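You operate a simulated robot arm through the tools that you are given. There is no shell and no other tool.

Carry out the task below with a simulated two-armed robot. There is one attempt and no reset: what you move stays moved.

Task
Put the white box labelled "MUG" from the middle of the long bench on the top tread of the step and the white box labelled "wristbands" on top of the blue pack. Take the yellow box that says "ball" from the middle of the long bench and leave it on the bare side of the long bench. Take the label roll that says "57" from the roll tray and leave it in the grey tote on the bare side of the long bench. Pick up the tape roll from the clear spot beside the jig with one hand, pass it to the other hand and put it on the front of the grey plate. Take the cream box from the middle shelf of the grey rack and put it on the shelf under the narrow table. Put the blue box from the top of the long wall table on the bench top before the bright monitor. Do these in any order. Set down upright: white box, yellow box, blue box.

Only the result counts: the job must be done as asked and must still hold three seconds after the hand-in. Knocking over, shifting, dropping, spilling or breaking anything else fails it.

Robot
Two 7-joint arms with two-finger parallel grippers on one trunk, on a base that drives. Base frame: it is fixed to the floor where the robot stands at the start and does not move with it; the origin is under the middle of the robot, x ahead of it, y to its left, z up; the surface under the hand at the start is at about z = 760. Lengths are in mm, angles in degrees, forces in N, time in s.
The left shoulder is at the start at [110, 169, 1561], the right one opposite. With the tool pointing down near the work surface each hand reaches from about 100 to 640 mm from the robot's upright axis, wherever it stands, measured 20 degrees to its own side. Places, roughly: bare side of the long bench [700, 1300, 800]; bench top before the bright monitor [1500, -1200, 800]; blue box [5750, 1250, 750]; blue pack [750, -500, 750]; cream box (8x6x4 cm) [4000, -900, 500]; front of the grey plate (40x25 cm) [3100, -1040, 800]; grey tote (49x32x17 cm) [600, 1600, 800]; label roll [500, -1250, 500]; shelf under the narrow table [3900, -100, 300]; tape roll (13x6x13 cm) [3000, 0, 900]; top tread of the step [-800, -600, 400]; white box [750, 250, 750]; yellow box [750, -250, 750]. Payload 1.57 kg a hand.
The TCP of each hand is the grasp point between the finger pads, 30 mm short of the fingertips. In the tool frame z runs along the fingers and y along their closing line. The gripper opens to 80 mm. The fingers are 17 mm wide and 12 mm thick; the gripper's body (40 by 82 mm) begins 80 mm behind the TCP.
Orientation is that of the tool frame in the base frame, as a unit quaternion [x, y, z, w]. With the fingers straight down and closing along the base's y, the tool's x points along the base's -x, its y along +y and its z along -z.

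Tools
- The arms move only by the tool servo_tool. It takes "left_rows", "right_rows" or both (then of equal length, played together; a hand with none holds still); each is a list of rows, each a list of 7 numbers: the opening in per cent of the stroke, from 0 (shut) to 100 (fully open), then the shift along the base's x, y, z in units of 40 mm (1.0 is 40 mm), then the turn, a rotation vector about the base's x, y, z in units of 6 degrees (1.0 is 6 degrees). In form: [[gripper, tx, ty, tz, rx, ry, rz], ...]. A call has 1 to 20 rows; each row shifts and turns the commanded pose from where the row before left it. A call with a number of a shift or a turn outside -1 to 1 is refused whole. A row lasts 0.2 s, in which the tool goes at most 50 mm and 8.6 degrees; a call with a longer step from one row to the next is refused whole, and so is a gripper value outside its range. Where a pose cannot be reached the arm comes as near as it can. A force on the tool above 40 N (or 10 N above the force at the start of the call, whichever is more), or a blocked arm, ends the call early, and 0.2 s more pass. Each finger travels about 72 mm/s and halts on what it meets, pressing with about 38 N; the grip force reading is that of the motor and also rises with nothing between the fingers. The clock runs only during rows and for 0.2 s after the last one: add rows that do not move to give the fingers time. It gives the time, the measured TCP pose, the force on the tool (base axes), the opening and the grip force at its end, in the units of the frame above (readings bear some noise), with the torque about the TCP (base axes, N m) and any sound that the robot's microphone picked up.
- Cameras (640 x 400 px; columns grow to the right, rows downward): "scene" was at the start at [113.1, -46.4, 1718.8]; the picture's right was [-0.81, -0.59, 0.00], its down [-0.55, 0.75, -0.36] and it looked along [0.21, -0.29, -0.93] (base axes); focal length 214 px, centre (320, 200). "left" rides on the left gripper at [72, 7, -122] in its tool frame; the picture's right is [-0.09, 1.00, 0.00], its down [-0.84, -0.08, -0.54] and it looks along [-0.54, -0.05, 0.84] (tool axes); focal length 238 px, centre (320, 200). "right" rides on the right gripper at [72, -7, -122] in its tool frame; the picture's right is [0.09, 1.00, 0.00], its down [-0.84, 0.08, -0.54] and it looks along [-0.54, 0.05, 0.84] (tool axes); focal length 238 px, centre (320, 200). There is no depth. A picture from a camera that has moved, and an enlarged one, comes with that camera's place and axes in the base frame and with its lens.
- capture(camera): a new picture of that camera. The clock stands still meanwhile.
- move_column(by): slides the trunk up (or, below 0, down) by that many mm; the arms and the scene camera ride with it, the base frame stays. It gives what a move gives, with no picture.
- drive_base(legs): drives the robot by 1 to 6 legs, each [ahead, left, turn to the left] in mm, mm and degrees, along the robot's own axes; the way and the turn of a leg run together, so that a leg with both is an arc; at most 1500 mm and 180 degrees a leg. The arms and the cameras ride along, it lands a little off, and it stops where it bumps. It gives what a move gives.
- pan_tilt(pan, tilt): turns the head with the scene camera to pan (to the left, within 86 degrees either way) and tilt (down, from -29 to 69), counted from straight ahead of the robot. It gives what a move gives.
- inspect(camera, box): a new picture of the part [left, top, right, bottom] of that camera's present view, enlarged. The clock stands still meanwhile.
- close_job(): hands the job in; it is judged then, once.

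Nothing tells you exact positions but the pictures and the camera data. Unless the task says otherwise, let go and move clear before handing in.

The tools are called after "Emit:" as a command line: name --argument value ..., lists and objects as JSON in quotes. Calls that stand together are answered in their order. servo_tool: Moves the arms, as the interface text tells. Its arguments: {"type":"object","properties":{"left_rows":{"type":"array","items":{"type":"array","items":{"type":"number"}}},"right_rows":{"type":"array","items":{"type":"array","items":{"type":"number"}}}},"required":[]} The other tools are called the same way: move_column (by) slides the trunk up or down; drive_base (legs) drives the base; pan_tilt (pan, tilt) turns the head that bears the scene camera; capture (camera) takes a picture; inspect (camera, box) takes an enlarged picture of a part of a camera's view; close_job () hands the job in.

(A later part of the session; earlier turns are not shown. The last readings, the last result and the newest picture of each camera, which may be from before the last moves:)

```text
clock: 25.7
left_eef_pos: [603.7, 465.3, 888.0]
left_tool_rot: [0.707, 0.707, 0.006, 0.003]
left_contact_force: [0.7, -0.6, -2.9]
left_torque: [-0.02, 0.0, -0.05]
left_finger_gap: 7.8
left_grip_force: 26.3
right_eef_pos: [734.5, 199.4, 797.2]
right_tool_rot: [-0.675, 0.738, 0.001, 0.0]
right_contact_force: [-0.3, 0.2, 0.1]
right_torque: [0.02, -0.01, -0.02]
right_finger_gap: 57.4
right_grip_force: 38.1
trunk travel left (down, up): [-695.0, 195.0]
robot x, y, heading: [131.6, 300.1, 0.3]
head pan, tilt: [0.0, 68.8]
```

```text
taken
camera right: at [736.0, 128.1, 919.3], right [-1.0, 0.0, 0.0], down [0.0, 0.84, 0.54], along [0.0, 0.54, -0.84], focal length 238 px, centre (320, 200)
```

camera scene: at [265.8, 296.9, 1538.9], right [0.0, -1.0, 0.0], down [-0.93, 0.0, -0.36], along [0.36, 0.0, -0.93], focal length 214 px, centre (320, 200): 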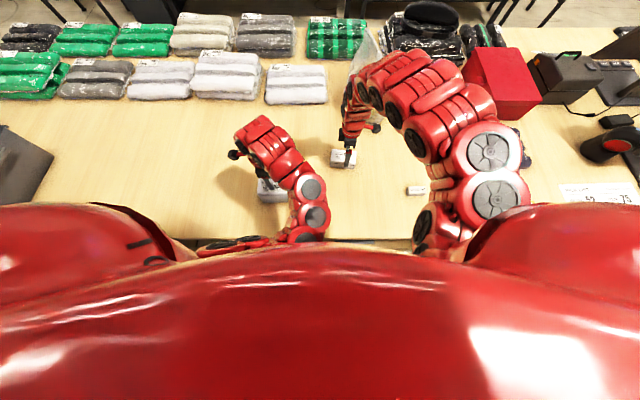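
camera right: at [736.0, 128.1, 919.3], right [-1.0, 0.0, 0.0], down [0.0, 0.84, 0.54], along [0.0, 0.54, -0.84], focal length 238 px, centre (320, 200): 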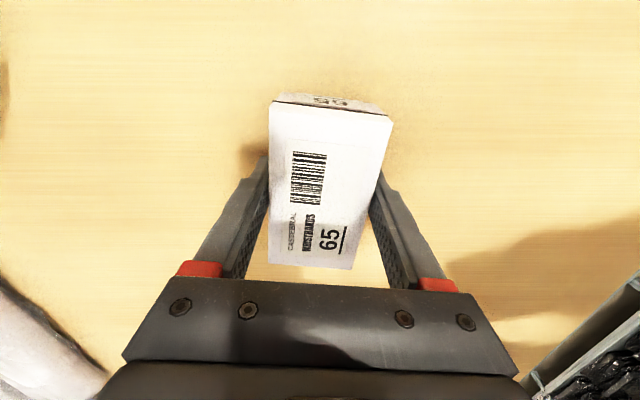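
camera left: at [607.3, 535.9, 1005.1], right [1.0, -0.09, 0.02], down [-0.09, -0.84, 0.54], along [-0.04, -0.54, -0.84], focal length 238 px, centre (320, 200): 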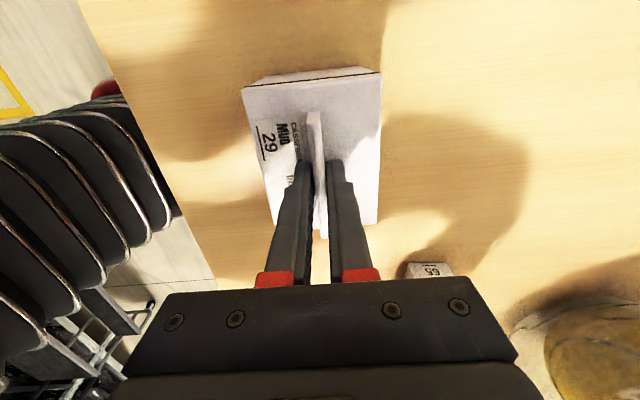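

Both boxes are gripped. Lifting both to a carrying height.

Emit:
servo_tool --left_rows '[[0, 0, 0, 0.3, 0, 0, 0], [0, 0, 0, 0.5, 0, 0, 0], [0, 0, 0, 0.7, 0, 0, 0], [0, 0, 0, 0.7, 0, 0, 0], [0, 0, 0, 0.7, 0, 0, 0], [0, 0, 0, 0.7, 0, 0, 0]]' --right_rows '[[0, 0, 0, 0.3, 0, 0, 0], [0, 0, 0, 0.5, 0, 0, 0], [0, 0, 0, 0.7, 0, 0, 0], [0, 0, 0, 0.7, 0, 0, 0], [0, 0, 0, 0.7, 0, 0, 0], [0, 0, 0, 0.7, 0, 0, 0]]'

Emit:
capture --camera "left"

Emit:
capture --camera "right"

```text
clock: 27.1
left_eef_pos: [568.9, 470.5, 907.9]
left_tool_rot: [0.708, 0.706, 0.013, 0.003]
left_contact_force: [0.5, 0.8, -3.5]
left_torque: [-0.01, 0.04, 0.0]
left_finger_gap: 7.6
left_grip_force: 27.2
left hand out of reach, approached as far as the arm can: row 1, 2, 3, 4, 5, 6
right_eef_pos: [765.0, 204.4, 931.1]
right_tool_rot: [-0.675, 0.738, 0.001, 0.0]
right_contact_force: [-0.1, 0.2, -0.6]
right_torque: [0.0, 0.0, 0.0]
right_finger_gap: 57.3
right_grip_force: 38.1
right hand out of reach, approached as far as the arm can: row 4, 5, 6
trunk travel left (down, up): [-695.0, 195.0]
robot x, y, heading: [130.4, 299.3, 0.0]
head pan, tilt: [0.0, 68.8]
```

```text
taken
camera left: at [573.2, 542.8, 1028.6], right [1.0, -0.09, 0.02], down [-0.09, -0.84, 0.53], along [-0.03, -0.53, -0.85], focal length 238 px, centre (320, 200)
```

left: 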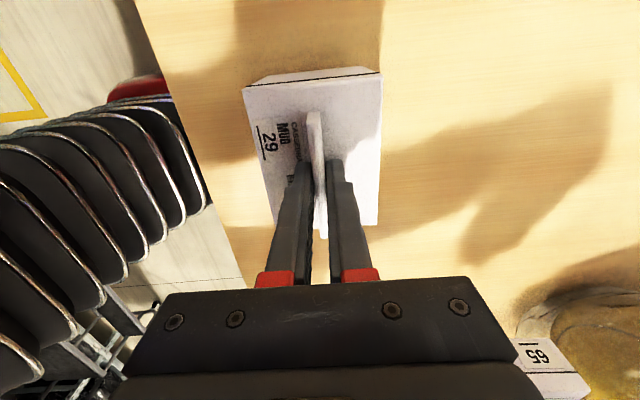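

```text
taken
camera right: at [766.9, 132.1, 1053.3], right [-1.0, 0.0, 0.0], down [0.0, 0.84, 0.54], along [0.0, 0.54, -0.84], focal length 238 px, centre (320, 200)
```

right: 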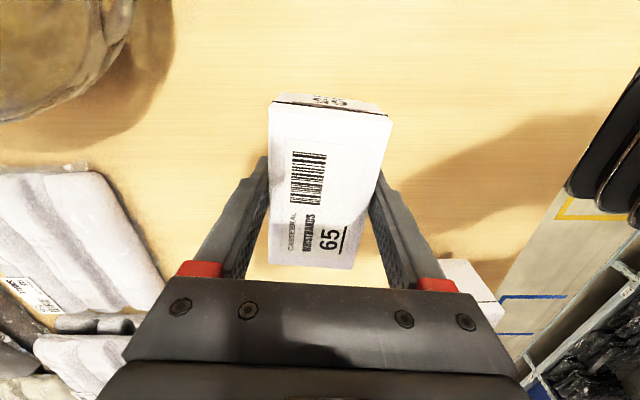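

Both boxes are held and off the bench. The arms' lift is limited at this trunk height, so I'll raise the trunk.

Emit:
move_column --by 150

Emit:
pan_tilt --pan -30 --tilt 55

Emit:
capture --camera "scene"

```text
clock: 28.8
left_eef_pos: [570.0, 471.4, 1057.4]
left_tool_rot: [0.707, 0.707, 0.013, 0.003]
left_contact_force: [-0.9, -0.5, -4.3]
left_torque: [0.02, 0.04, 0.01]
left_finger_gap: 7.7
left_grip_force: 26.7
right_eef_pos: [764.6, 204.1, 1081.3]
right_tool_rot: [-0.675, 0.738, 0.001, -0.001]
right_contact_force: [0.8, 0.6, -0.4]
right_torque: [-0.02, -0.02, 0.0]
right_finger_gap: 57.4
right_grip_force: 37.9
trunk travel left (down, up): [-845.0, 45.0]
robot x, y, heading: [128.3, 299.2, 0.1]
head pan, tilt: [0.0, 68.8]
```

```text
clock: 29.8
left_eef_pos: [569.4, 471.6, 1057.5]
left_tool_rot: [0.707, 0.707, 0.013, 0.003]
left_contact_force: [0.6, 0.6, -4.0]
left_torque: [0.0, 0.01, -0.01]
left_finger_gap: 7.5
left_grip_force: 26.9
right_eef_pos: [765.7, 204.3, 1081.0]
right_tool_rot: [-0.675, 0.738, 0.0, -0.002]
right_contact_force: [0.2, 0.5, -1.9]
right_torque: [0.01, -0.01, 0.02]
right_finger_gap: 57.2
right_grip_force: 37.7
trunk travel left (down, up): [-845.0, 45.0]
robot x, y, heading: [131.7, 298.6, -0.2]
head pan, tilt: [-30.0, 55.0]
```

```text
taken
camera scene: at [273.2, 261.0, 1704.2], right [-0.5, -0.87, 0.0], down [-0.71, 0.41, -0.57], along [0.5, -0.29, -0.82], focal length 214 px, centre (320, 200)
```

scene: 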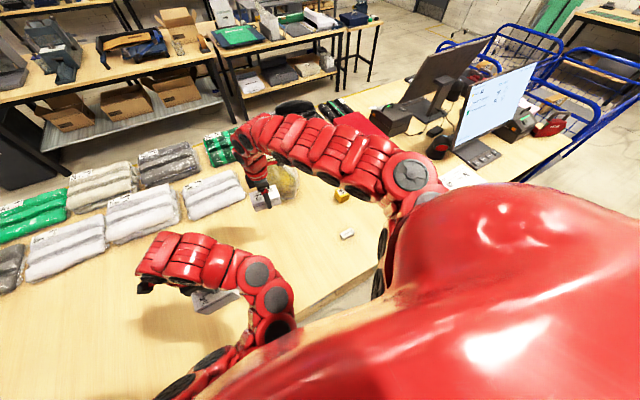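

Now I'll drive right about 500 mm to bring the right hand over the blue pack, carrying both boxes high.

Emit:
drive_base --legs '[[0, -500, 0]]'

Emit:
servo_tool --right_rows '[[0, 0, -0.25, 0, 0, 0, -0.944], [0, 0, -0.25, 0, 0, 0, -0.944], [0, 0, -0.25, 0, 0, 0, -0.944], [0, 0, -0.25, 0, 0, 0, -0.944], [0, 0, -0.25, 0, 0, 0, -0.944], [0, 0, -0.25, 0, 0, 0, -0.944], [0, 0, -0.25, 0, 0, 0, -0.944], [0, 0, -0.25, 0, 0, 0, -0.944], [0, 0, -0.25, 0, 0, 0, -0.944], [0, 0, -0.25, 0, 0, 0, -0.944], [0, 0, 0, 0, 0, 0, -0.944], [0, 0, 0, 0, 0, 0, -0.944], [0, 0, 0, 0, 0, 0, -0.944], [0, 0, 0, 0, 0, 0, -0.944], [0, 0, 0, 0, 0, 0, -0.944]]'

Emit:
capture --camera "right"

Emit:
capture --camera "scene"

```text
clock: 32.7
left_eef_pos: [569.3, -24.0, 1057.8]
left_tool_rot: [0.706, 0.708, 0.013, 0.004]
left_contact_force: [-0.5, -0.4, -3.3]
left_torque: [-0.01, 0.04, -0.03]
left_finger_gap: 7.8
left_grip_force: 27.5
right_eef_pos: [764.8, -290.6, 1080.5]
right_tool_rot: [-0.676, 0.737, 0.0, -0.001]
right_contact_force: [0.6, -0.2, -0.8]
right_torque: [-0.06, -0.01, 0.02]
right_finger_gap: 57.1
right_grip_force: 37.8
trunk travel left (down, up): [-845.0, 45.0]
robot x, y, heading: [131.0, -198.4, -0.2]
head pan, tilt: [-30.0, 55.0]
```

```text
clock: 35.9
left_eef_pos: [569.9, -23.5, 1057.8]
left_tool_rot: [0.706, 0.708, 0.013, 0.003]
left_contact_force: [0.3, -1.1, -2.9]
left_torque: [0.0, 0.0, 0.0]
left_finger_gap: 7.6
left_grip_force: 26.5
right_eef_pos: [768.8, -391.0, 1079.8]
right_tool_rot: [0.0, 1.0, 0.002, -0.002]
right_contact_force: [0.2, 0.2, -0.4]
right_torque: [-0.02, -0.01, 0.01]
right_finger_gap: 57.2
right_grip_force: 38.1
right hand out of reach, approached as far as the arm can: row 3
trunk travel left (down, up): [-845.0, 45.0]
robot x, y, heading: [129.5, -199.6, 0.1]
head pan, tilt: [-30.0, 55.0]
```

```text
taken
camera right: at [700.0, -397.9, 1201.8], right [-0.09, 1.0, 0.0], down [0.84, 0.08, 0.54], along [0.54, 0.05, -0.84], focal length 238 px, centre (320, 200)
```

right: 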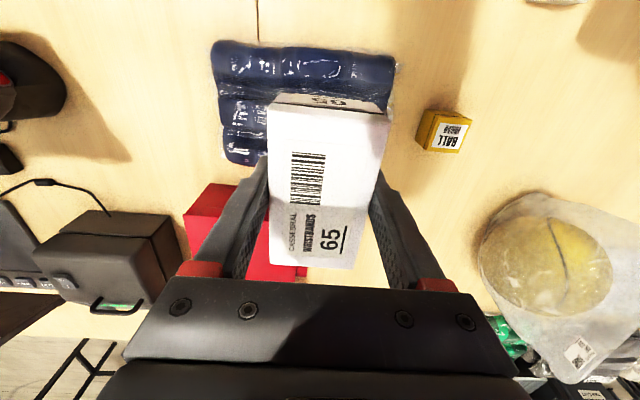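

```text
taken
camera scene: at [273.7, -235.4, 1704.2], right [-0.5, -0.87, 0.0], down [-0.71, 0.41, -0.57], along [0.5, -0.29, -0.82], focal length 214 px, centre (320, 200)
```

scene: 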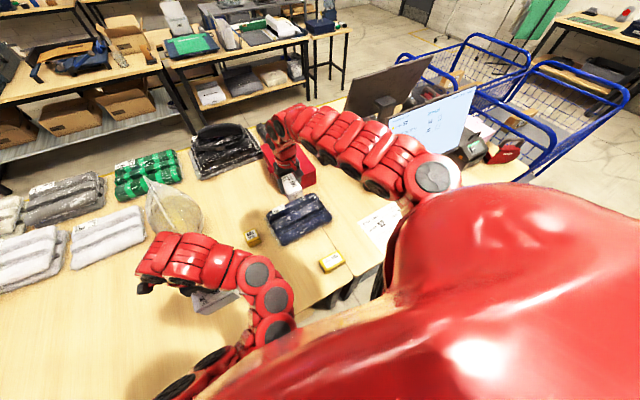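

The right hand is over the blue pack (about x 700–895, y -560 to -287). I'll zoom in on the pack to see its ridges and height.

Emit:
inspect --camera "scene" --box '[240, 160, 400, 260]'

Emit:
inspect --camera "right" --box '[180, 20, 420, 180]'

Emit:
capture --camera "left"

```text
4.00 times, centred on (320, 210) of scene
camera zoom: at [273.7, -235.4, 1704.2], right [-0.5, -0.87, 0.0], down [-0.71, 0.41, -0.57], along [0.5, -0.29, -0.82], focal length 858 px, centre (320, 160)
```

zoom: 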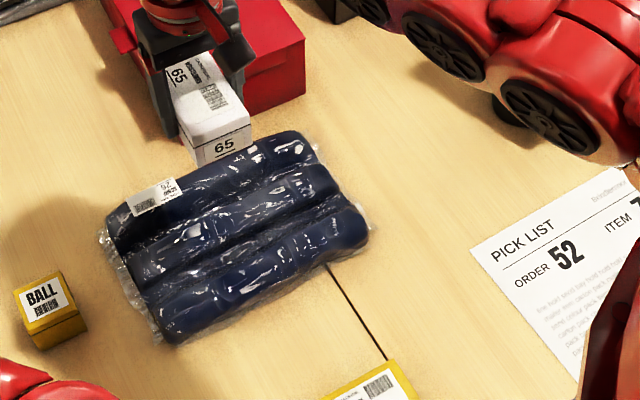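

```text
2.50 times, centred on (300, 100) of right
camera zoom: at [700.0, -397.9, 1201.8], right [-0.09, 1.0, 0.0], down [0.84, 0.08, 0.54], along [0.54, 0.05, -0.84], focal length 596 px, centre (370, 450)
```

zoom: 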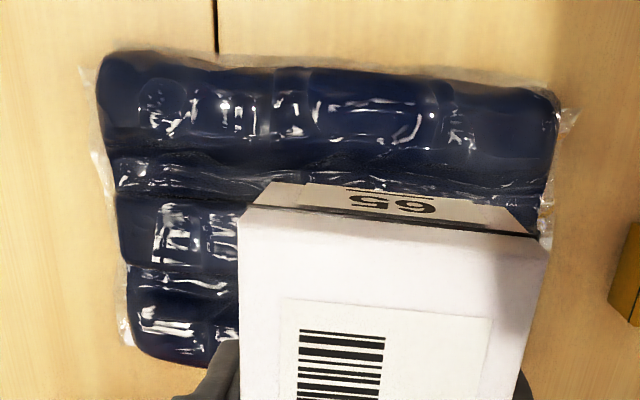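

```text
taken
camera left: at [573.3, 47.2, 1178.4], right [1.0, -0.09, 0.02], down [-0.09, -0.84, 0.53], along [-0.03, -0.53, -0.85], focal length 238 px, centre (320, 200)
```

left: 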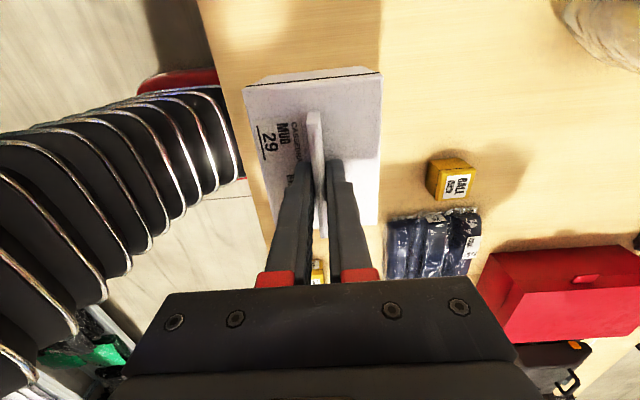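

The pack has three ridges; I'll place the box spanning the near and middle ridges, around (760, -420). First I'll move the MUG box left so it is away from the LACES box, then lower the trunk by 120.

Emit:
servo_tool --left_rows '[[0, 0, 0.9, 0, 0, 0, 0], [0, 0, 0.9, 0, 0, 0, 0], [0, 0, 0.9, 0, 0, 0, 0], [0, 0, 0.9, 0, 0, 0, 0]]' --right_rows '[[0, -0.06, -0.2, 0, 0, 0, 0], [0, -0.06, -0.2, 0, 0, 0, 0], [0, -0.06, -0.2, 0, 0, 0, 0], [0, -0.06, -0.15, 0, 0, 0, 0]]'

Emit:
move_column --by -120

Emit:
capture --camera "right"

Emit:
capture --camera "left"

```text
clock: 36.9
left_eef_pos: [567.1, 121.1, 1047.5]
left_tool_rot: [0.706, 0.708, 0.016, 0.003]
left_contact_force: [0.4, 0.8, -4.0]
left_torque: [-0.05, 0.0, 0.0]
left_finger_gap: 7.6
left_grip_force: 26.5
left hand out of reach, approached as far as the arm can: row 4
right_eef_pos: [766.9, -420.9, 1077.4]
right_tool_rot: [-0.001, 1.0, 0.001, -0.002]
right_contact_force: [0.6, 0.0, -0.3]
right_torque: [-0.02, 0.01, 0.01]
right_finger_gap: 57.2
right_grip_force: 37.9
right hand out of reach, approached as far as the arm can: row 1, 3
trunk travel left (down, up): [-845.0, 45.0]
robot x, y, heading: [132.6, -198.8, 0.4]
head pan, tilt: [-30.0, 55.0]
```

```text
clock: 38.4
left_eef_pos: [565.8, 119.1, 929.7]
left_tool_rot: [0.707, 0.707, 0.017, 0.002]
left_contact_force: [0.2, -0.5, -3.1]
left_torque: [0.02, 0.01, -0.03]
left_finger_gap: 7.7
left_grip_force: 26.8
right_eef_pos: [766.7, -421.5, 956.7]
right_tool_rot: [0.0, 1.0, 0.002, -0.002]
right_contact_force: [-0.7, -0.1, -0.3]
right_torque: [-0.02, -0.02, 0.03]
right_finger_gap: 57.1
right_grip_force: 37.8
trunk travel left (down, up): [-725.0, 165.0]
robot x, y, heading: [130.1, -197.1, 0.1]
head pan, tilt: [-30.0, 55.0]
```

```text
taken
camera right: at [696.9, -428.8, 1079.5], right [-0.09, 1.0, 0.0], down [0.84, 0.08, 0.54], along [0.54, 0.05, -0.84], focal length 238 px, centre (320, 200)
```

right: 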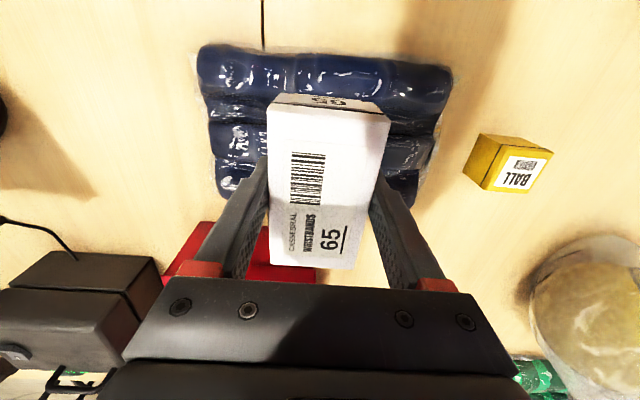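

```text
taken
camera left: at [569.9, 190.0, 1049.8], right [1.0, -0.09, 0.02], down [-0.09, -0.85, 0.52], along [-0.03, -0.52, -0.85], focal length 238 px, centre (320, 200)
```

left: 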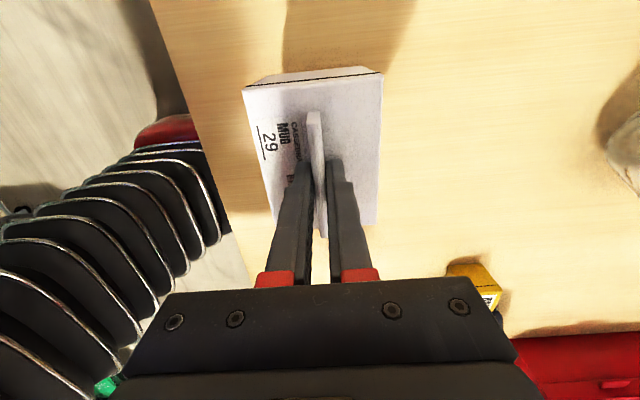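

Lowering the right hand toward the pack in stages, watching the force.

Emit:
servo_tool --right_rows '[[0, -0.1, 0, -0.6, 0, 0, 0], [0, -0.07, 0, -0.6, 0, 0, 0], [0, 0, 0, -0.5, 0, 0, 0], [0, 0, 0, 0, 0, 0, 0]]'

Emit:
inspect --camera "scene" --box '[240, 140, 440, 265]'

Emit:
capture --camera "right"

```text
clock: 39.4
left_eef_pos: [565.3, 119.5, 927.3]
left_tool_rot: [0.707, 0.707, 0.016, 0.002]
left_contact_force: [-0.7, 0.5, -2.6]
left_torque: [0.02, 0.04, 0.02]
left_finger_gap: 7.9
left_grip_force: 26.9
right_eef_pos: [759.5, -420.6, 887.5]
right_tool_rot: [-0.001, 1.0, 0.002, -0.003]
right_contact_force: [-0.2, -0.4, 0.0]
right_torque: [0.03, 0.02, -0.01]
right_finger_gap: 57.2
right_grip_force: 37.9
trunk travel left (down, up): [-725.0, 165.0]
robot x, y, heading: [131.7, -193.5, -0.2]
head pan, tilt: [-30.0, 55.0]
```

```text
3.20 times, centred on (340, 202) of scene
camera zoom: at [273.2, -235.4, 1584.3], right [-0.5, -0.87, 0.0], down [-0.71, 0.41, -0.57], along [0.5, -0.29, -0.82], focal length 686 px, centre (256, 192)
```

zoom: 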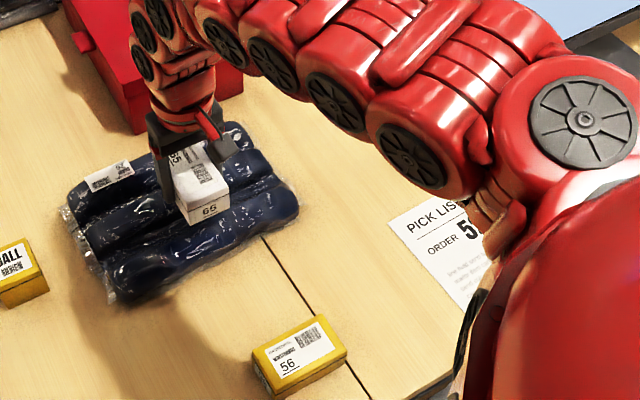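

```text
taken
camera right: at [690.2, -428.1, 1010.9], right [-0.09, 1.0, 0.0], down [0.84, 0.08, 0.54], along [0.54, 0.05, -0.84], focal length 238 px, centre (320, 200)
```

right: 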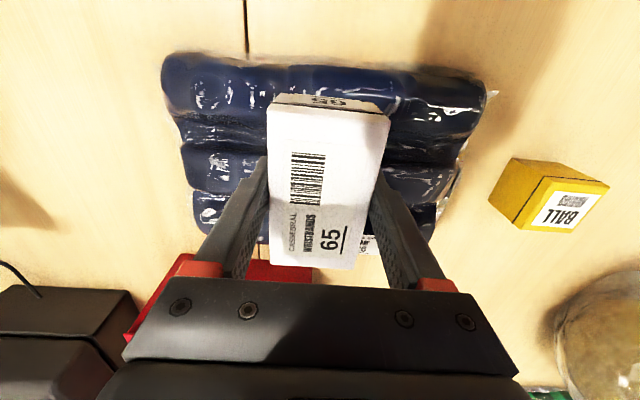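

Emit:
servo_tool --right_rows '[[0, 0, 0, -0.15, 0, 0, 0], [0, 0, 0, -0.15, 0, 0, 0], [0, 0, 0, -0.15, 0, 0, 0], [0, 0, 0, 0, 0, 0, 0]]'

Emit:
servo_tool --right_rows '[[0, 0, 0, -0.1, 0, 0, 0], [0, 0, 0, -0.1, 0, 0, 0], [0, 0, 0, 0, 0, 0, 0]]'

```text
clock: 40.4
left_eef_pos: [567.0, 119.2, 929.0]
left_tool_rot: [0.707, 0.707, 0.016, 0.002]
left_contact_force: [-0.5, 0.1, -2.8]
left_torque: [-0.02, -0.01, 0.01]
left_finger_gap: 7.7
left_grip_force: 27.0
right_eef_pos: [761.0, -421.8, 871.3]
right_tool_rot: [-0.002, 1.0, 0.0, -0.003]
right_contact_force: [0.3, -0.6, -0.5]
right_torque: [-0.03, -0.01, -0.02]
right_finger_gap: 57.3
right_grip_force: 37.9
trunk travel left (down, up): [-725.0, 165.0]
robot x, y, heading: [128.5, -198.5, 0.2]
head pan, tilt: [-30.0, 55.0]
```

```text
clock: 41.2
left_eef_pos: [567.0, 118.9, 927.8]
left_tool_rot: [0.706, 0.708, 0.016, 0.002]
left_contact_force: [-0.2, 0.6, -2.4]
left_torque: [0.0, -0.01, 0.01]
left_finger_gap: 7.9
left_grip_force: 27.0
right_eef_pos: [759.4, -421.3, 863.8]
right_tool_rot: [-0.001, 1.0, 0.002, -0.003]
right_contact_force: [0.7, -0.3, -0.2]
right_torque: [-0.02, -0.01, -0.02]
right_finger_gap: 56.9
right_grip_force: 38.2
trunk travel left (down, up): [-725.0, 165.0]
robot x, y, heading: [130.6, -195.3, 0.1]
head pan, tilt: [-30.0, 55.0]
```

Emit:
servo_tool --right_rows '[[0, 0, 0, -0.1, 0, 0, 0], [0, 0, 0, -0.1, 0, 0, 0], [0, 0, 0, 0, 0, 0, 0]]'

Emit:
servo_tool --right_rows '[[0, 0, 0, -0.1, 0, 0, 0], [0, 0, 0, 0, 0, 0, 0]]'

Emit:
capture --camera "right"

```text
clock: 42.0
left_eef_pos: [567.0, 119.0, 927.7]
left_tool_rot: [0.706, 0.708, 0.016, 0.003]
left_contact_force: [-0.2, -0.4, -2.7]
left_torque: [0.0, 0.0, -0.02]
left_finger_gap: 7.6
left_grip_force: 26.8
right_eef_pos: [760.1, -420.7, 855.0]
right_tool_rot: [-0.001, 1.0, 0.002, -0.003]
right_contact_force: [-1.0, -1.2, -0.6]
right_torque: [-0.01, -0.01, 0.02]
right_finger_gap: 57.3
right_grip_force: 38.2
trunk travel left (down, up): [-725.0, 165.0]
robot x, y, heading: [132.9, -198.9, 0.1]
head pan, tilt: [-30.0, 55.0]
```

```text
clock: 42.6
left_eef_pos: [565.7, 118.9, 929.1]
left_tool_rot: [0.707, 0.708, 0.015, 0.003]
left_contact_force: [-0.2, 0.4, -3.5]
left_torque: [-0.02, -0.04, -0.01]
left_finger_gap: 7.8
left_grip_force: 26.7
right_eef_pos: [760.6, -420.8, 851.5]
right_tool_rot: [-0.002, 1.0, 0.002, -0.003]
right_contact_force: [0.2, -0.4, -0.8]
right_torque: [0.01, -0.05, 0.02]
right_finger_gap: 57.2
right_grip_force: 38.1
trunk travel left (down, up): [-725.0, 165.0]
robot x, y, heading: [129.7, -195.5, 0.0]
head pan, tilt: [-30.0, 55.0]
```

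```text
taken
camera right: at [690.2, -428.5, 972.7], right [-0.09, 1.0, 0.0], down [0.84, 0.08, 0.54], along [0.53, 0.05, -0.84], focal length 238 px, centre (320, 200)
```

right: 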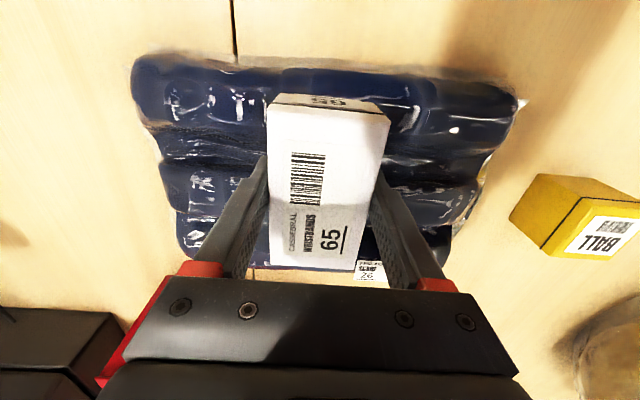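

Emit:
servo_tool --right_rows '[[0, 0, 0, -0.1, 0, 0, 0], [0, 0, 0, -0.1, 0, 0, 0], [0, 0, 0, 0, 0, 0, 0]]'

Emit:
servo_tool --right_rows '[[0, 0, 0, -0.1, 0, 0, 0], [0, 0, 0, 0, 0, 0, 0]]'

Emit:
servo_tool --right_rows '[[0, 0, 0, -0.1, 0, 0, 0], [0, 0, 0, 0, 0, 0, 0]]'

```text
clock: 43.4
left_eef_pos: [566.7, 120.2, 928.9]
left_tool_rot: [0.706, 0.708, 0.016, 0.002]
left_contact_force: [1.2, -0.3, -2.4]
left_torque: [0.03, -0.01, 0.01]
left_finger_gap: 7.7
left_grip_force: 26.5
right_eef_pos: [759.7, -419.6, 844.4]
right_tool_rot: [-0.001, 1.0, 0.002, -0.002]
right_contact_force: [-0.2, 0.1, 3.3]
right_torque: [-0.1, -0.16, -0.04]
right_finger_gap: 57.0
right_grip_force: 38.0
trunk travel left (down, up): [-725.0, 165.0]
robot x, y, heading: [131.4, -201.5, 0.4]
head pan, tilt: [-30.0, 55.0]
```

```text
clock: 44.0
left_eef_pos: [564.9, 120.3, 930.5]
left_tool_rot: [0.706, 0.708, 0.017, 0.003]
left_contact_force: [0.6, 0.4, -3.0]
left_torque: [0.0, 0.01, 0.02]
left_finger_gap: 7.6
left_grip_force: 26.2
right_eef_pos: [758.6, -421.0, 843.4]
right_tool_rot: [-0.002, 1.0, 0.001, 0.001]
right_contact_force: [1.8, -1.1, 33.7]
right_torque: [-0.12, 0.46, -0.13]
right_finger_gap: 57.1
right_grip_force: 37.7
trunk travel left (down, up): [-725.0, 165.0]
robot x, y, heading: [130.7, -199.3, 0.3]
head pan, tilt: [-30.0, 55.0]
```

```text
clock: 44.6
left_eef_pos: [564.6, 121.3, 929.5]
left_tool_rot: [0.706, 0.708, 0.017, 0.003]
left_contact_force: [-1.0, 0.7, -3.0]
left_torque: [-0.02, 0.02, 0.0]
left_finger_gap: 7.5
left_grip_force: 27.2
right_eef_pos: [757.9, -420.8, 837.2]
right_tool_rot: [-0.002, 1.0, 0.0, 0.0]
right_contact_force: [4.0, -3.3, 35.5]
right_torque: [-0.13, -0.16, -0.02]
right_finger_gap: 57.2
right_grip_force: 37.9
trunk travel left (down, up): [-725.0, 165.0]
robot x, y, heading: [136.6, -195.8, 0.1]
head pan, tilt: [-30.0, 55.0]
```

The box is pressing on the pack. Releasing and lifting straight up.

Emit:
servo_tool --right_rows '[[0, 0, 0, 0.05, 0, 0, 0], [70, 0, 0, 0, 0, 0, 0], [100, 0, 0, 0, 0, 0, 0], [100, 0, 0, 0, 0, 0, 0]]'

Emit:
capture --camera "right"

Emit:
servo_tool --right_rows '[[100, 0, 0, 0.3, 0, 0, 0], [100, 0, 0, 0.5, 0, 0, 0], [100, 0, 0, 0.7, 0, 0, 0], [100, 0, 0, 0.7, 0, 0, 0]]'

Emit:
capture --camera "right"

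Emit:
inspect --camera "scene" --box '[240, 140, 440, 265]'

```text
clock: 45.6
left_eef_pos: [565.9, 118.6, 929.2]
left_tool_rot: [0.706, 0.708, 0.016, 0.002]
left_contact_force: [-0.2, -0.9, -3.2]
left_torque: [0.0, -0.01, -0.01]
left_finger_gap: 7.6
left_grip_force: 27.1
right_eef_pos: [759.3, -420.6, 837.1]
right_tool_rot: [-0.001, 1.0, 0.002, -0.003]
right_contact_force: [0.7, 0.2, -0.4]
right_torque: [0.02, 0.01, 0.0]
right_finger_gap: 80.0
right_grip_force: 0.0
trunk travel left (down, up): [-725.0, 165.0]
robot x, y, heading: [129.2, -200.4, 0.0]
head pan, tilt: [-30.0, 55.0]
```

```text
taken
camera right: at [689.4, -428.2, 959.8], right [-0.09, 1.0, 0.0], down [0.84, 0.08, 0.54], along [0.53, 0.05, -0.84], focal length 238 px, centre (320, 200)
```

right: 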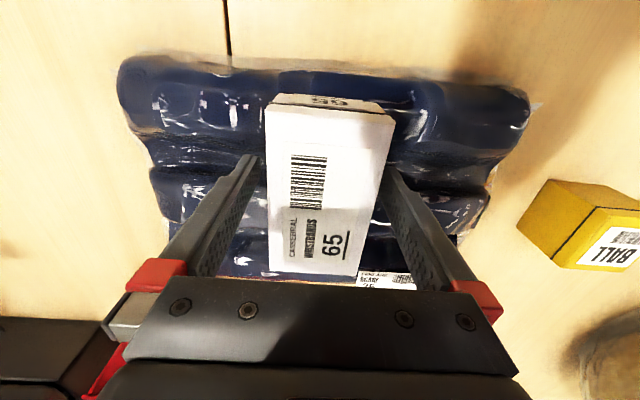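

```text
clock: 46.6
left_eef_pos: [565.3, 118.9, 928.7]
left_tool_rot: [0.706, 0.708, 0.016, 0.003]
left_contact_force: [0.3, -0.3, -4.2]
left_torque: [-0.02, -0.03, 0.04]
left_finger_gap: 7.8
left_grip_force: 27.1
right_eef_pos: [760.8, -419.7, 927.4]
right_tool_rot: [-0.002, 1.0, 0.001, -0.003]
right_contact_force: [-0.1, -0.2, 0.4]
right_torque: [0.01, -0.01, -0.01]
right_finger_gap: 80.0
right_grip_force: 0.3
trunk travel left (down, up): [-725.0, 165.0]
robot x, y, heading: [130.1, -199.4, 0.4]
head pan, tilt: [-30.0, 55.0]
```

```text
taken
camera right: at [690.7, -427.1, 1049.1], right [-0.09, 1.0, 0.0], down [0.84, 0.08, 0.54], along [0.53, 0.05, -0.84], focal length 238 px, centre (320, 200)
```

right: 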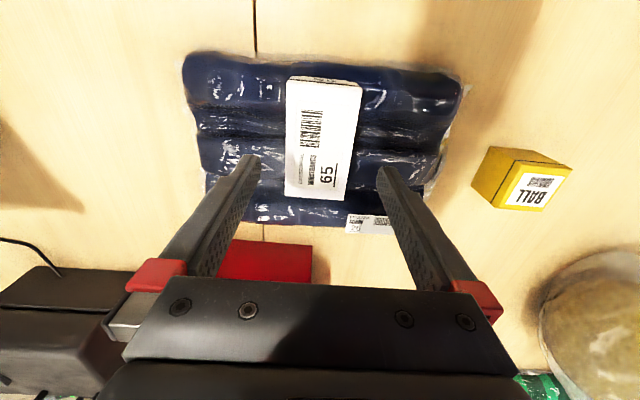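

```text
3.20 times, centred on (340, 202) of scene
camera zoom: at [272.2, -235.2, 1584.4], right [-0.5, -0.87, 0.0], down [-0.71, 0.41, -0.57], along [0.5, -0.29, -0.82], focal length 686 px, centre (256, 192)
```

zoom: 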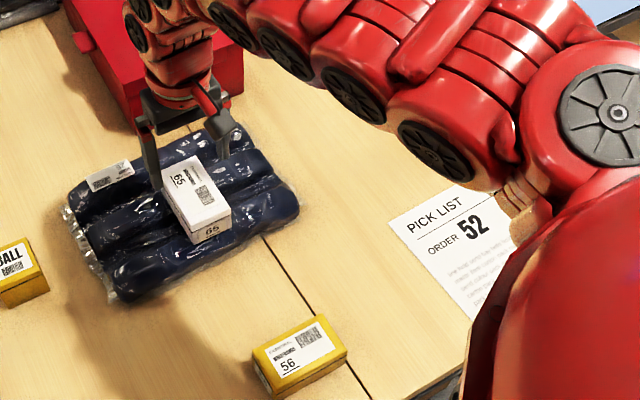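

The wristbands box lies flat on the blue pack. Next, the ball box near (796, -178): I'll drive left 245 mm so the right hand comes over it.

Emit:
drive_base --legs '[[0, 245, 0]]'

Emit:
capture --camera "right"

Emit:
capture --camera "scene"

```text
clock: 48.4
left_eef_pos: [564.2, 365.6, 929.5]
left_tool_rot: [0.704, 0.71, 0.017, 0.002]
left_contact_force: [0.5, -0.6, -3.4]
left_torque: [-0.03, 0.0, 0.0]
left_finger_gap: 7.6
left_grip_force: 26.9
right_eef_pos: [761.5, -174.0, 925.8]
right_tool_rot: [-0.004, 1.0, 0.002, -0.003]
right_contact_force: [0.0, 0.2, 0.0]
right_torque: [0.0, 0.02, -0.01]
right_finger_gap: 80.3
right_grip_force: 0.1
trunk travel left (down, up): [-725.0, 165.0]
robot x, y, heading: [127.4, 45.7, 0.4]
head pan, tilt: [-30.0, 55.0]
```

```text
taken
camera right: at [691.7, -181.4, 1048.3], right [-0.1, 1.0, 0.0], down [0.84, 0.08, 0.54], along [0.54, 0.06, -0.84], focal length 238 px, centre (320, 200)
```

right: 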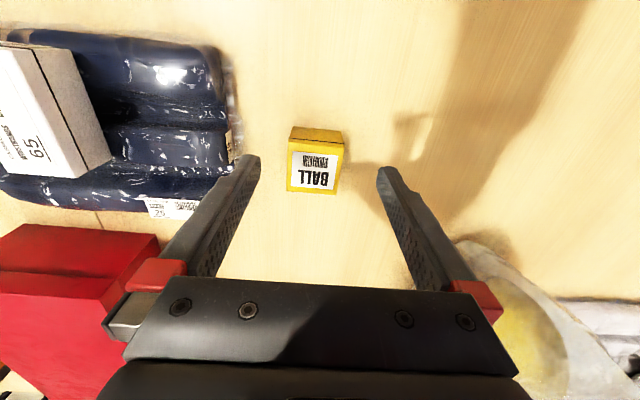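

```text
taken
camera scene: at [272.7, 9.3, 1584.2], right [-0.49, -0.87, 0.0], down [-0.71, 0.41, -0.57], along [0.5, -0.28, -0.82], focal length 214 px, centre (320, 200)
```

scene: 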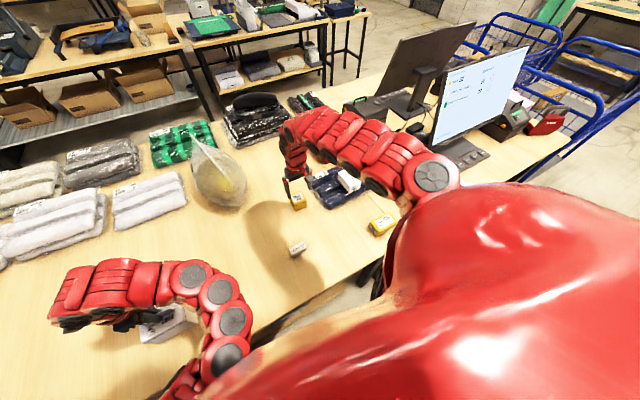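

The ball box (about 45×52×78 mm) is at (795, -174), aligned with the gripper. I'll move 33 mm forward and check the reach, then descend.

Emit:
servo_tool --right_rows '[[100, 0.42, 0, 0, 0, 0, 0], [100, 0.42, 0, -0.3, 0, 0, 0], [100, 0, 0, -0.5, 0, 0, 0], [100, 0, 0, 0, 0, 0, 0]]'

Emit:
capture --camera "right"

```text
clock: 49.4
left_eef_pos: [565.3, 365.4, 928.8]
left_tool_rot: [0.704, 0.71, 0.016, 0.003]
left_contact_force: [0.4, 0.0, -2.8]
left_torque: [0.01, -0.01, 0.0]
left_finger_gap: 7.6
left_grip_force: 26.8
right_eef_pos: [796.5, -173.2, 893.3]
right_tool_rot: [-0.004, 1.0, 0.001, -0.002]
right_contact_force: [-0.3, -0.8, 0.1]
right_torque: [0.01, -0.02, -0.01]
right_finger_gap: 80.1
right_grip_force: 0.2
trunk travel left (down, up): [-725.0, 165.0]
robot x, y, heading: [130.8, 44.7, 0.3]
head pan, tilt: [-30.0, 55.0]
```

```text
taken
camera right: at [725.9, -181.5, 1015.4], right [-0.1, 1.0, 0.0], down [0.84, 0.08, 0.54], along [0.54, 0.06, -0.84], focal length 238 px, centre (320, 200)
```

right: 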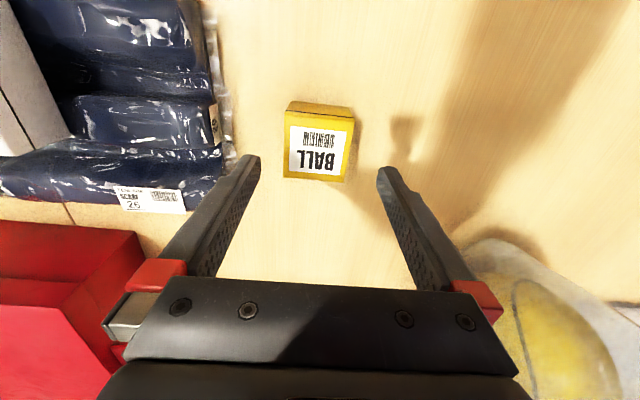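

Emit:
servo_tool --right_rows '[[100, -0.08, 0, -0.6, 0, 0, 0], [100, 0, 0, -0.65, 0, 0, 0], [100, 0, 0, -0.65, 0, 0, 0], [100, 0, 0, 0, 0, 0, 0]]'

Emit:
capture --camera "right"

```text
clock: 50.4
left_eef_pos: [563.3, 365.7, 928.6]
left_tool_rot: [0.704, 0.71, 0.016, 0.002]
left_contact_force: [-0.3, 0.1, -2.7]
left_torque: [0.0, 0.05, 0.0]
left_finger_gap: 7.6
left_grip_force: 26.7
right_eef_pos: [790.3, -173.5, 816.7]
right_tool_rot: [-0.004, 1.0, 0.002, -0.004]
right_contact_force: [-0.1, -0.6, -0.1]
right_torque: [-0.01, -0.01, -0.01]
right_finger_gap: 79.8
right_grip_force: 0.1
trunk travel left (down, up): [-725.0, 165.0]
robot x, y, heading: [129.4, 45.8, 0.5]
head pan, tilt: [-30.0, 55.0]
```

```text
taken
camera right: at [720.5, -180.7, 939.9], right [-0.1, 1.0, 0.0], down [0.84, 0.08, 0.54], along [0.54, 0.06, -0.84], focal length 238 px, centre (320, 200)
```

right: 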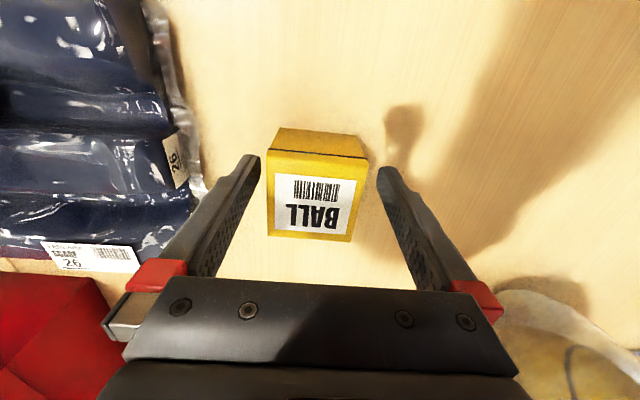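

Emit:
servo_tool --right_rows '[[100, 0.17, -0.03, -0.3, 0, 0, 0], [0, 0, 0, 0, 0, 0, 0], [0, 0, 0, 0, 0, 0, 0], [0, 0, 0, 0, 0, 0, 0]]'

Emit:
capture --camera "right"

```text
clock: 51.4
left_eef_pos: [564.9, 364.8, 927.6]
left_tool_rot: [0.705, 0.709, 0.016, 0.003]
left_contact_force: [-0.8, 0.9, -3.8]
left_torque: [0.02, 0.01, -0.01]
left_finger_gap: 7.8
left_grip_force: 27.2
right_eef_pos: [797.6, -172.5, 805.2]
right_tool_rot: [-0.004, 1.0, 0.002, -0.002]
right_contact_force: [-0.1, 0.5, -0.1]
right_torque: [-0.01, 0.02, -0.04]
right_finger_gap: 57.2
right_grip_force: 38.1
trunk travel left (down, up): [-725.0, 165.0]
robot x, y, heading: [127.7, 46.7, 0.5]
head pan, tilt: [-30.0, 55.0]
```

```text
taken
camera right: at [727.9, -180.9, 927.8], right [-0.1, 1.0, 0.0], down [0.84, 0.08, 0.54], along [0.54, 0.06, -0.84], focal length 238 px, centre (320, 200)
```

right: 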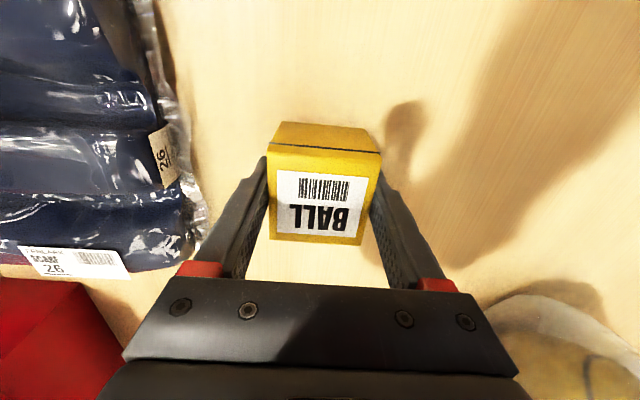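

The ball box is gripped (57 mm). Lifting it and raising the trunk, then driving left to the bare side of the bench.

Emit:
servo_tool --right_rows '[[0, 0, 0, 0.3, 0, 0, 0], [0, 0, 0, 0.5, 0, 0, 0], [0, -0.2, 0, 0.7, 0, 0, 0], [0, -0.2, 0, 0.7, 0, 0, 0]]'

Emit:
move_column --by 120

Emit:
pan_tilt --pan 40 --tilt 45

Emit:
capture --camera "scene"

Emit:
capture --camera "right"

```text
clock: 52.4
left_eef_pos: [562.8, 365.6, 928.5]
left_tool_rot: [0.705, 0.709, 0.016, 0.002]
left_contact_force: [0.1, 0.1, -2.9]
left_torque: [-0.02, -0.02, 0.01]
left_finger_gap: 7.8
left_grip_force: 26.7
right_eef_pos: [782.7, -173.4, 894.6]
right_tool_rot: [-0.003, 1.0, 0.001, -0.003]
right_contact_force: [-0.2, 1.0, 0.1]
right_torque: [0.02, -0.06, -0.02]
right_finger_gap: 57.3
right_grip_force: 37.7
trunk travel left (down, up): [-725.0, 165.0]
robot x, y, heading: [130.2, 46.3, 0.5]
head pan, tilt: [-30.0, 55.0]
```

```text
clock: 53.9
left_eef_pos: [564.4, 365.1, 1048.9]
left_tool_rot: [0.705, 0.709, 0.016, 0.002]
left_contact_force: [-0.5, 0.2, -2.8]
left_torque: [0.02, 0.03, -0.01]
left_finger_gap: 7.6
left_grip_force: 26.6
right_eef_pos: [783.3, -175.3, 1012.7]
right_tool_rot: [-0.004, 1.0, 0.002, -0.003]
right_contact_force: [-0.8, -0.2, -1.0]
right_torque: [0.02, 0.01, 0.01]
right_finger_gap: 57.5
right_grip_force: 38.2
trunk travel left (down, up): [-845.0, 45.0]
robot x, y, heading: [128.0, 48.1, 0.4]
head pan, tilt: [-30.0, 55.0]
```

```text
clock: 55.3
left_eef_pos: [564.9, 364.3, 1049.1]
left_tool_rot: [0.705, 0.709, 0.016, 0.002]
left_contact_force: [0.2, 0.6, -3.6]
left_torque: [-0.02, 0.0, 0.04]
left_finger_gap: 7.7
left_grip_force: 26.7
right_eef_pos: [783.4, -175.3, 1013.4]
right_tool_rot: [-0.003, 1.0, 0.002, -0.003]
right_contact_force: [0.2, 0.3, -0.2]
right_torque: [-0.01, -0.03, 0.0]
right_finger_gap: 57.7
right_grip_force: 38.3
trunk travel left (down, up): [-845.0, 45.0]
robot x, y, heading: [132.4, 47.7, 0.3]
head pan, tilt: [40.0, 45.0]
```

```text
taken
camera scene: at [272.1, 97.8, 1717.6], right [0.65, -0.76, 0.0], down [-0.54, -0.46, -0.71], along [0.54, 0.46, -0.71], focal length 214 px, centre (320, 200)
```

scene: 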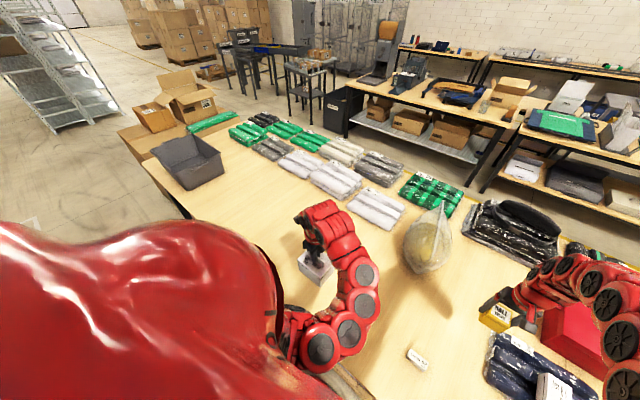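

```text
taken
camera right: at [713.7, -182.2, 1135.9], right [-0.1, 1.0, 0.0], down [0.84, 0.08, 0.54], along [0.54, 0.06, -0.84], focal length 238 px, centre (320, 200)
```

right: 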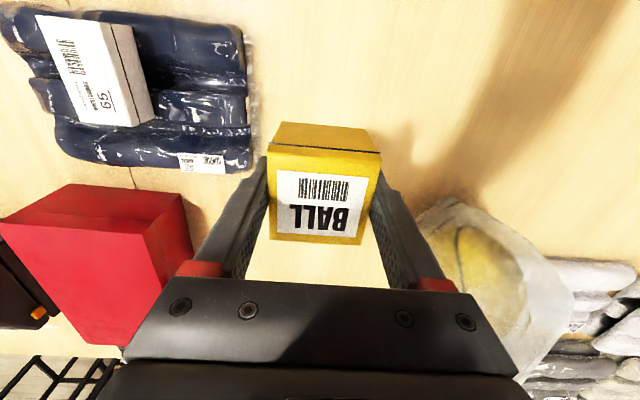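

The bare side is free between the MUG's old spot and the tote at about (610, 1550). I'll pull both hands closer to the body so the MUG box doesn't pass over the tote, then drive left.

Emit:
servo_tool --left_rows '[[0, -0.9, 0, 0, 0, 0, 0], [0, -0.9, 0, 0, 0, 0, 0], [0, -0.9, 0, 0, 0, 0, 0], [0, -0.9, 0, 0, 0, 0, 0], [0, -0.9, 0, 0, 0, 0, 0]]' --right_rows '[[0, -0.5, 0, 0, 0, 0, 0], [0, -0.5, 0, 0, 0, 0, 0], [0, -0.5, 0, 0, 0, 0, 0], [0, -0.5, 0, 0, 0, 0, 0], [0, 0, 0, 0, 0, 0, 0]]'

Emit:
capture --camera "left"

```text
clock: 56.5
left_eef_pos: [500.1, 372.7, 1024.6]
left_tool_rot: [0.705, 0.709, 0.015, 0.002]
left_contact_force: [0.2, -0.3, -3.4]
left_torque: [0.02, 0.01, 0.0]
left_finger_gap: 7.7
left_grip_force: 27.0
left hand out of reach, approached as far as the arm can: row 2, 3, 4, 5
right_eef_pos: [734.2, -176.2, 981.6]
right_tool_rot: [-0.004, 1.0, 0.002, -0.002]
right_contact_force: [0.9, -0.4, -0.7]
right_torque: [0.01, 0.01, 0.01]
right_finger_gap: 57.4
right_grip_force: 37.3
right hand out of reach, approached as far as the arm can: row 1, 2, 3, 4
trunk travel left (down, up): [-845.0, 45.0]
robot x, y, heading: [127.3, 45.7, 0.3]
head pan, tilt: [40.0, 45.0]
```

```text
taken
camera left: at [503.3, 442.6, 1144.9], right [1.0, -0.09, 0.02], down [-0.08, -0.85, 0.52], along [-0.03, -0.52, -0.85], focal length 238 px, centre (320, 200)
```

left: 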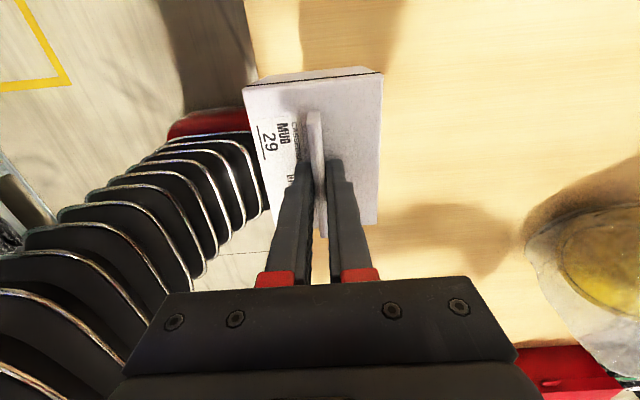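

The arms can't fold in at this height, so I'll deliver the MUG box to the step first. I'll look to both sides and backwards before backing away from the bench.

Emit:
pan_tilt --pan -86 --tilt 20

Emit:
capture --camera "scene"

Emit:
pan_tilt --pan 86 --tilt 20

Emit:
capture --camera "scene"

```text
clock: 58.6
left_eef_pos: [499.7, 371.8, 1024.1]
left_tool_rot: [0.705, 0.709, 0.014, 0.001]
left_contact_force: [0.6, 0.2, -3.0]
left_torque: [-0.01, -0.01, 0.0]
left_finger_gap: 7.6
left_grip_force: 26.7
right_eef_pos: [734.9, -176.6, 979.8]
right_tool_rot: [-0.004, 1.0, 0.001, -0.003]
right_contact_force: [0.2, -0.1, -0.7]
right_torque: [-0.01, -0.03, -0.01]
right_finger_gap: 57.3
right_grip_force: 38.4
trunk travel left (down, up): [-845.0, 45.0]
robot x, y, heading: [130.5, 44.8, 0.4]
head pan, tilt: [-85.9, 20.0]
```

```text
taken
camera scene: at [217.3, -47.6, 1756.3], right [-1.0, -0.08, 0.0], down [-0.03, 0.34, -0.94], along [0.07, -0.94, -0.34], focal length 214 px, centre (320, 200)
```

scene: 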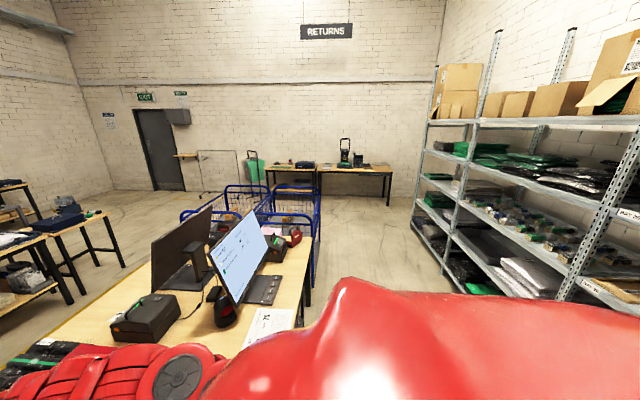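

```text
clock: 61.2
left_eef_pos: [499.8, 371.0, 1024.5]
left_tool_rot: [0.705, 0.709, 0.015, 0.001]
left_contact_force: [-0.6, 0.0, -3.3]
left_torque: [-0.01, 0.01, 0.01]
left_finger_gap: 7.8
left_grip_force: 26.4
right_eef_pos: [734.7, -175.3, 980.6]
right_tool_rot: [-0.004, 1.0, 0.002, -0.003]
right_contact_force: [-0.6, 0.9, -0.4]
right_torque: [0.02, 0.0, -0.03]
right_finger_gap: 57.6
right_grip_force: 38.3
trunk travel left (down, up): [-845.0, 45.0]
robot x, y, heading: [132.2, 47.7, 0.4]
head pan, tilt: [85.9, 20.0]
```

```text
taken
camera scene: at [216.1, 138.1, 1756.3], right [1.0, -0.06, 0.0], down [-0.02, -0.34, -0.94], along [0.06, 0.94, -0.34], focal length 214 px, centre (320, 200)
```

scene: 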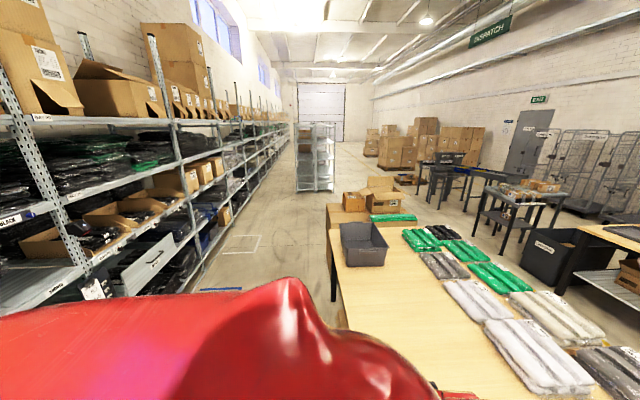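

The aisle behind is free between the bench and the racks (front at about x=-1130). I'll back up 450 mm, then fold the hands lower and closer.

Emit:
drive_base --legs '[[-450, 0, 0]]'

Emit:
servo_tool --left_rows '[[0, -0.3, 0, -0.9, 0, 0, 0], [0, -0.3, 0, -0.9, 0, 0, 0], [0, -0.5, 0, -0.7, 0, 0, 0], [0, -0.5, 0, -0.7, 0, 0, 0], [0, -0.6, 0, -0.3, 0, 0, 0], [0, -0.6, 0, -0.3, 0, 0, 0]]' --right_rows '[[0, -0.6, 0, -0.7, 0, 0, 0], [0, -0.6, 0, -0.7, 0, 0, 0], [0, -0.9, 0, -0.5, 0, 0, 0], [0, -0.9, 0, -0.5, 0, 0, 0], [0, -0.9, 0, -0.3, 0, 0, 0], [0, -0.9, 0, -0.3, 0, 0, 0]]'

Emit:
pan_tilt --pan -86 --tilt 40

Emit:
capture --camera "scene"

```text
clock: 63.9
left_eef_pos: [45.6, 370.4, 1023.8]
left_tool_rot: [0.703, 0.711, 0.015, 0.001]
left_contact_force: [0.0, -0.3, -2.8]
left_torque: [0.0, 0.03, 0.0]
left_finger_gap: 7.7
left_grip_force: 26.9
right_eef_pos: [284.3, -177.7, 980.0]
right_tool_rot: [-0.005, 1.0, 0.001, -0.004]
right_contact_force: [-0.2, 0.5, -0.4]
right_torque: [-0.03, 0.03, 0.03]
right_finger_gap: 57.5
right_grip_force: 38.4
trunk travel left (down, up): [-845.0, 45.0]
robot x, y, heading: [-322.5, 45.3, 0.7]
head pan, tilt: [85.9, 20.0]
```

```text
clock: 65.3
left_eef_pos: [-67.9, 367.1, 870.9]
left_tool_rot: [0.703, 0.711, 0.015, 0.002]
left_contact_force: [-0.5, -0.6, -2.7]
left_torque: [0.01, 0.01, 0.01]
left_finger_gap: 7.9
left_grip_force: 26.6
right_eef_pos: [167.8, -185.9, 841.0]
right_tool_rot: [-0.005, 1.0, 0.001, -0.004]
right_contact_force: [0.0, 0.1, 0.4]
right_torque: [0.02, 0.01, 0.0]
right_finger_gap: 57.4
right_grip_force: 37.6
right hand out of reach, approached as far as the arm can: row 3, 4, 5, 6
trunk travel left (down, up): [-845.0, 45.0]
robot x, y, heading: [-320.6, 40.0, 0.1]
head pan, tilt: [85.9, 20.0]
```

```text
clock: 67.9
left_eef_pos: [-66.3, 368.3, 870.8]
left_tool_rot: [0.703, 0.711, 0.014, 0.001]
left_contact_force: [0.0, 0.1, -2.9]
left_torque: [-0.04, 0.01, -0.02]
left_finger_gap: 7.4
left_grip_force: 26.9
right_eef_pos: [170.2, -186.3, 840.1]
right_tool_rot: [-0.005, 1.0, 0.002, -0.004]
right_contact_force: [0.9, 0.6, -0.6]
right_torque: [0.01, 0.02, 0.02]
right_finger_gap: 57.4
right_grip_force: 38.5
trunk travel left (down, up): [-845.0, 45.0]
robot x, y, heading: [-322.0, 42.8, 0.4]
head pan, tilt: [-85.9, 40.0]
```

```text
taken
camera scene: at [-236.1, -43.1, 1724.9], right [-1.0, -0.08, 0.0], down [-0.05, 0.64, -0.77], along [0.06, -0.76, -0.64], focal length 214 px, centre (320, 200)
```

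scene: 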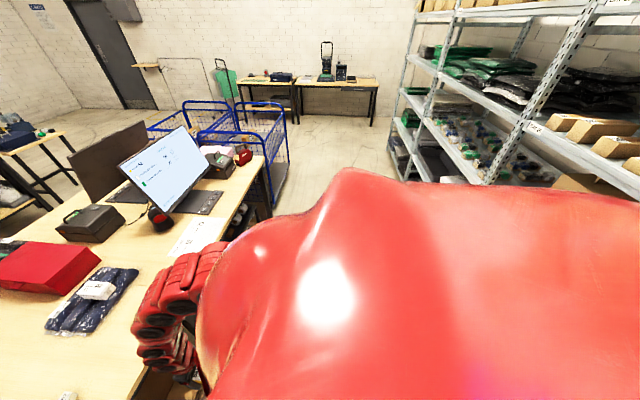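

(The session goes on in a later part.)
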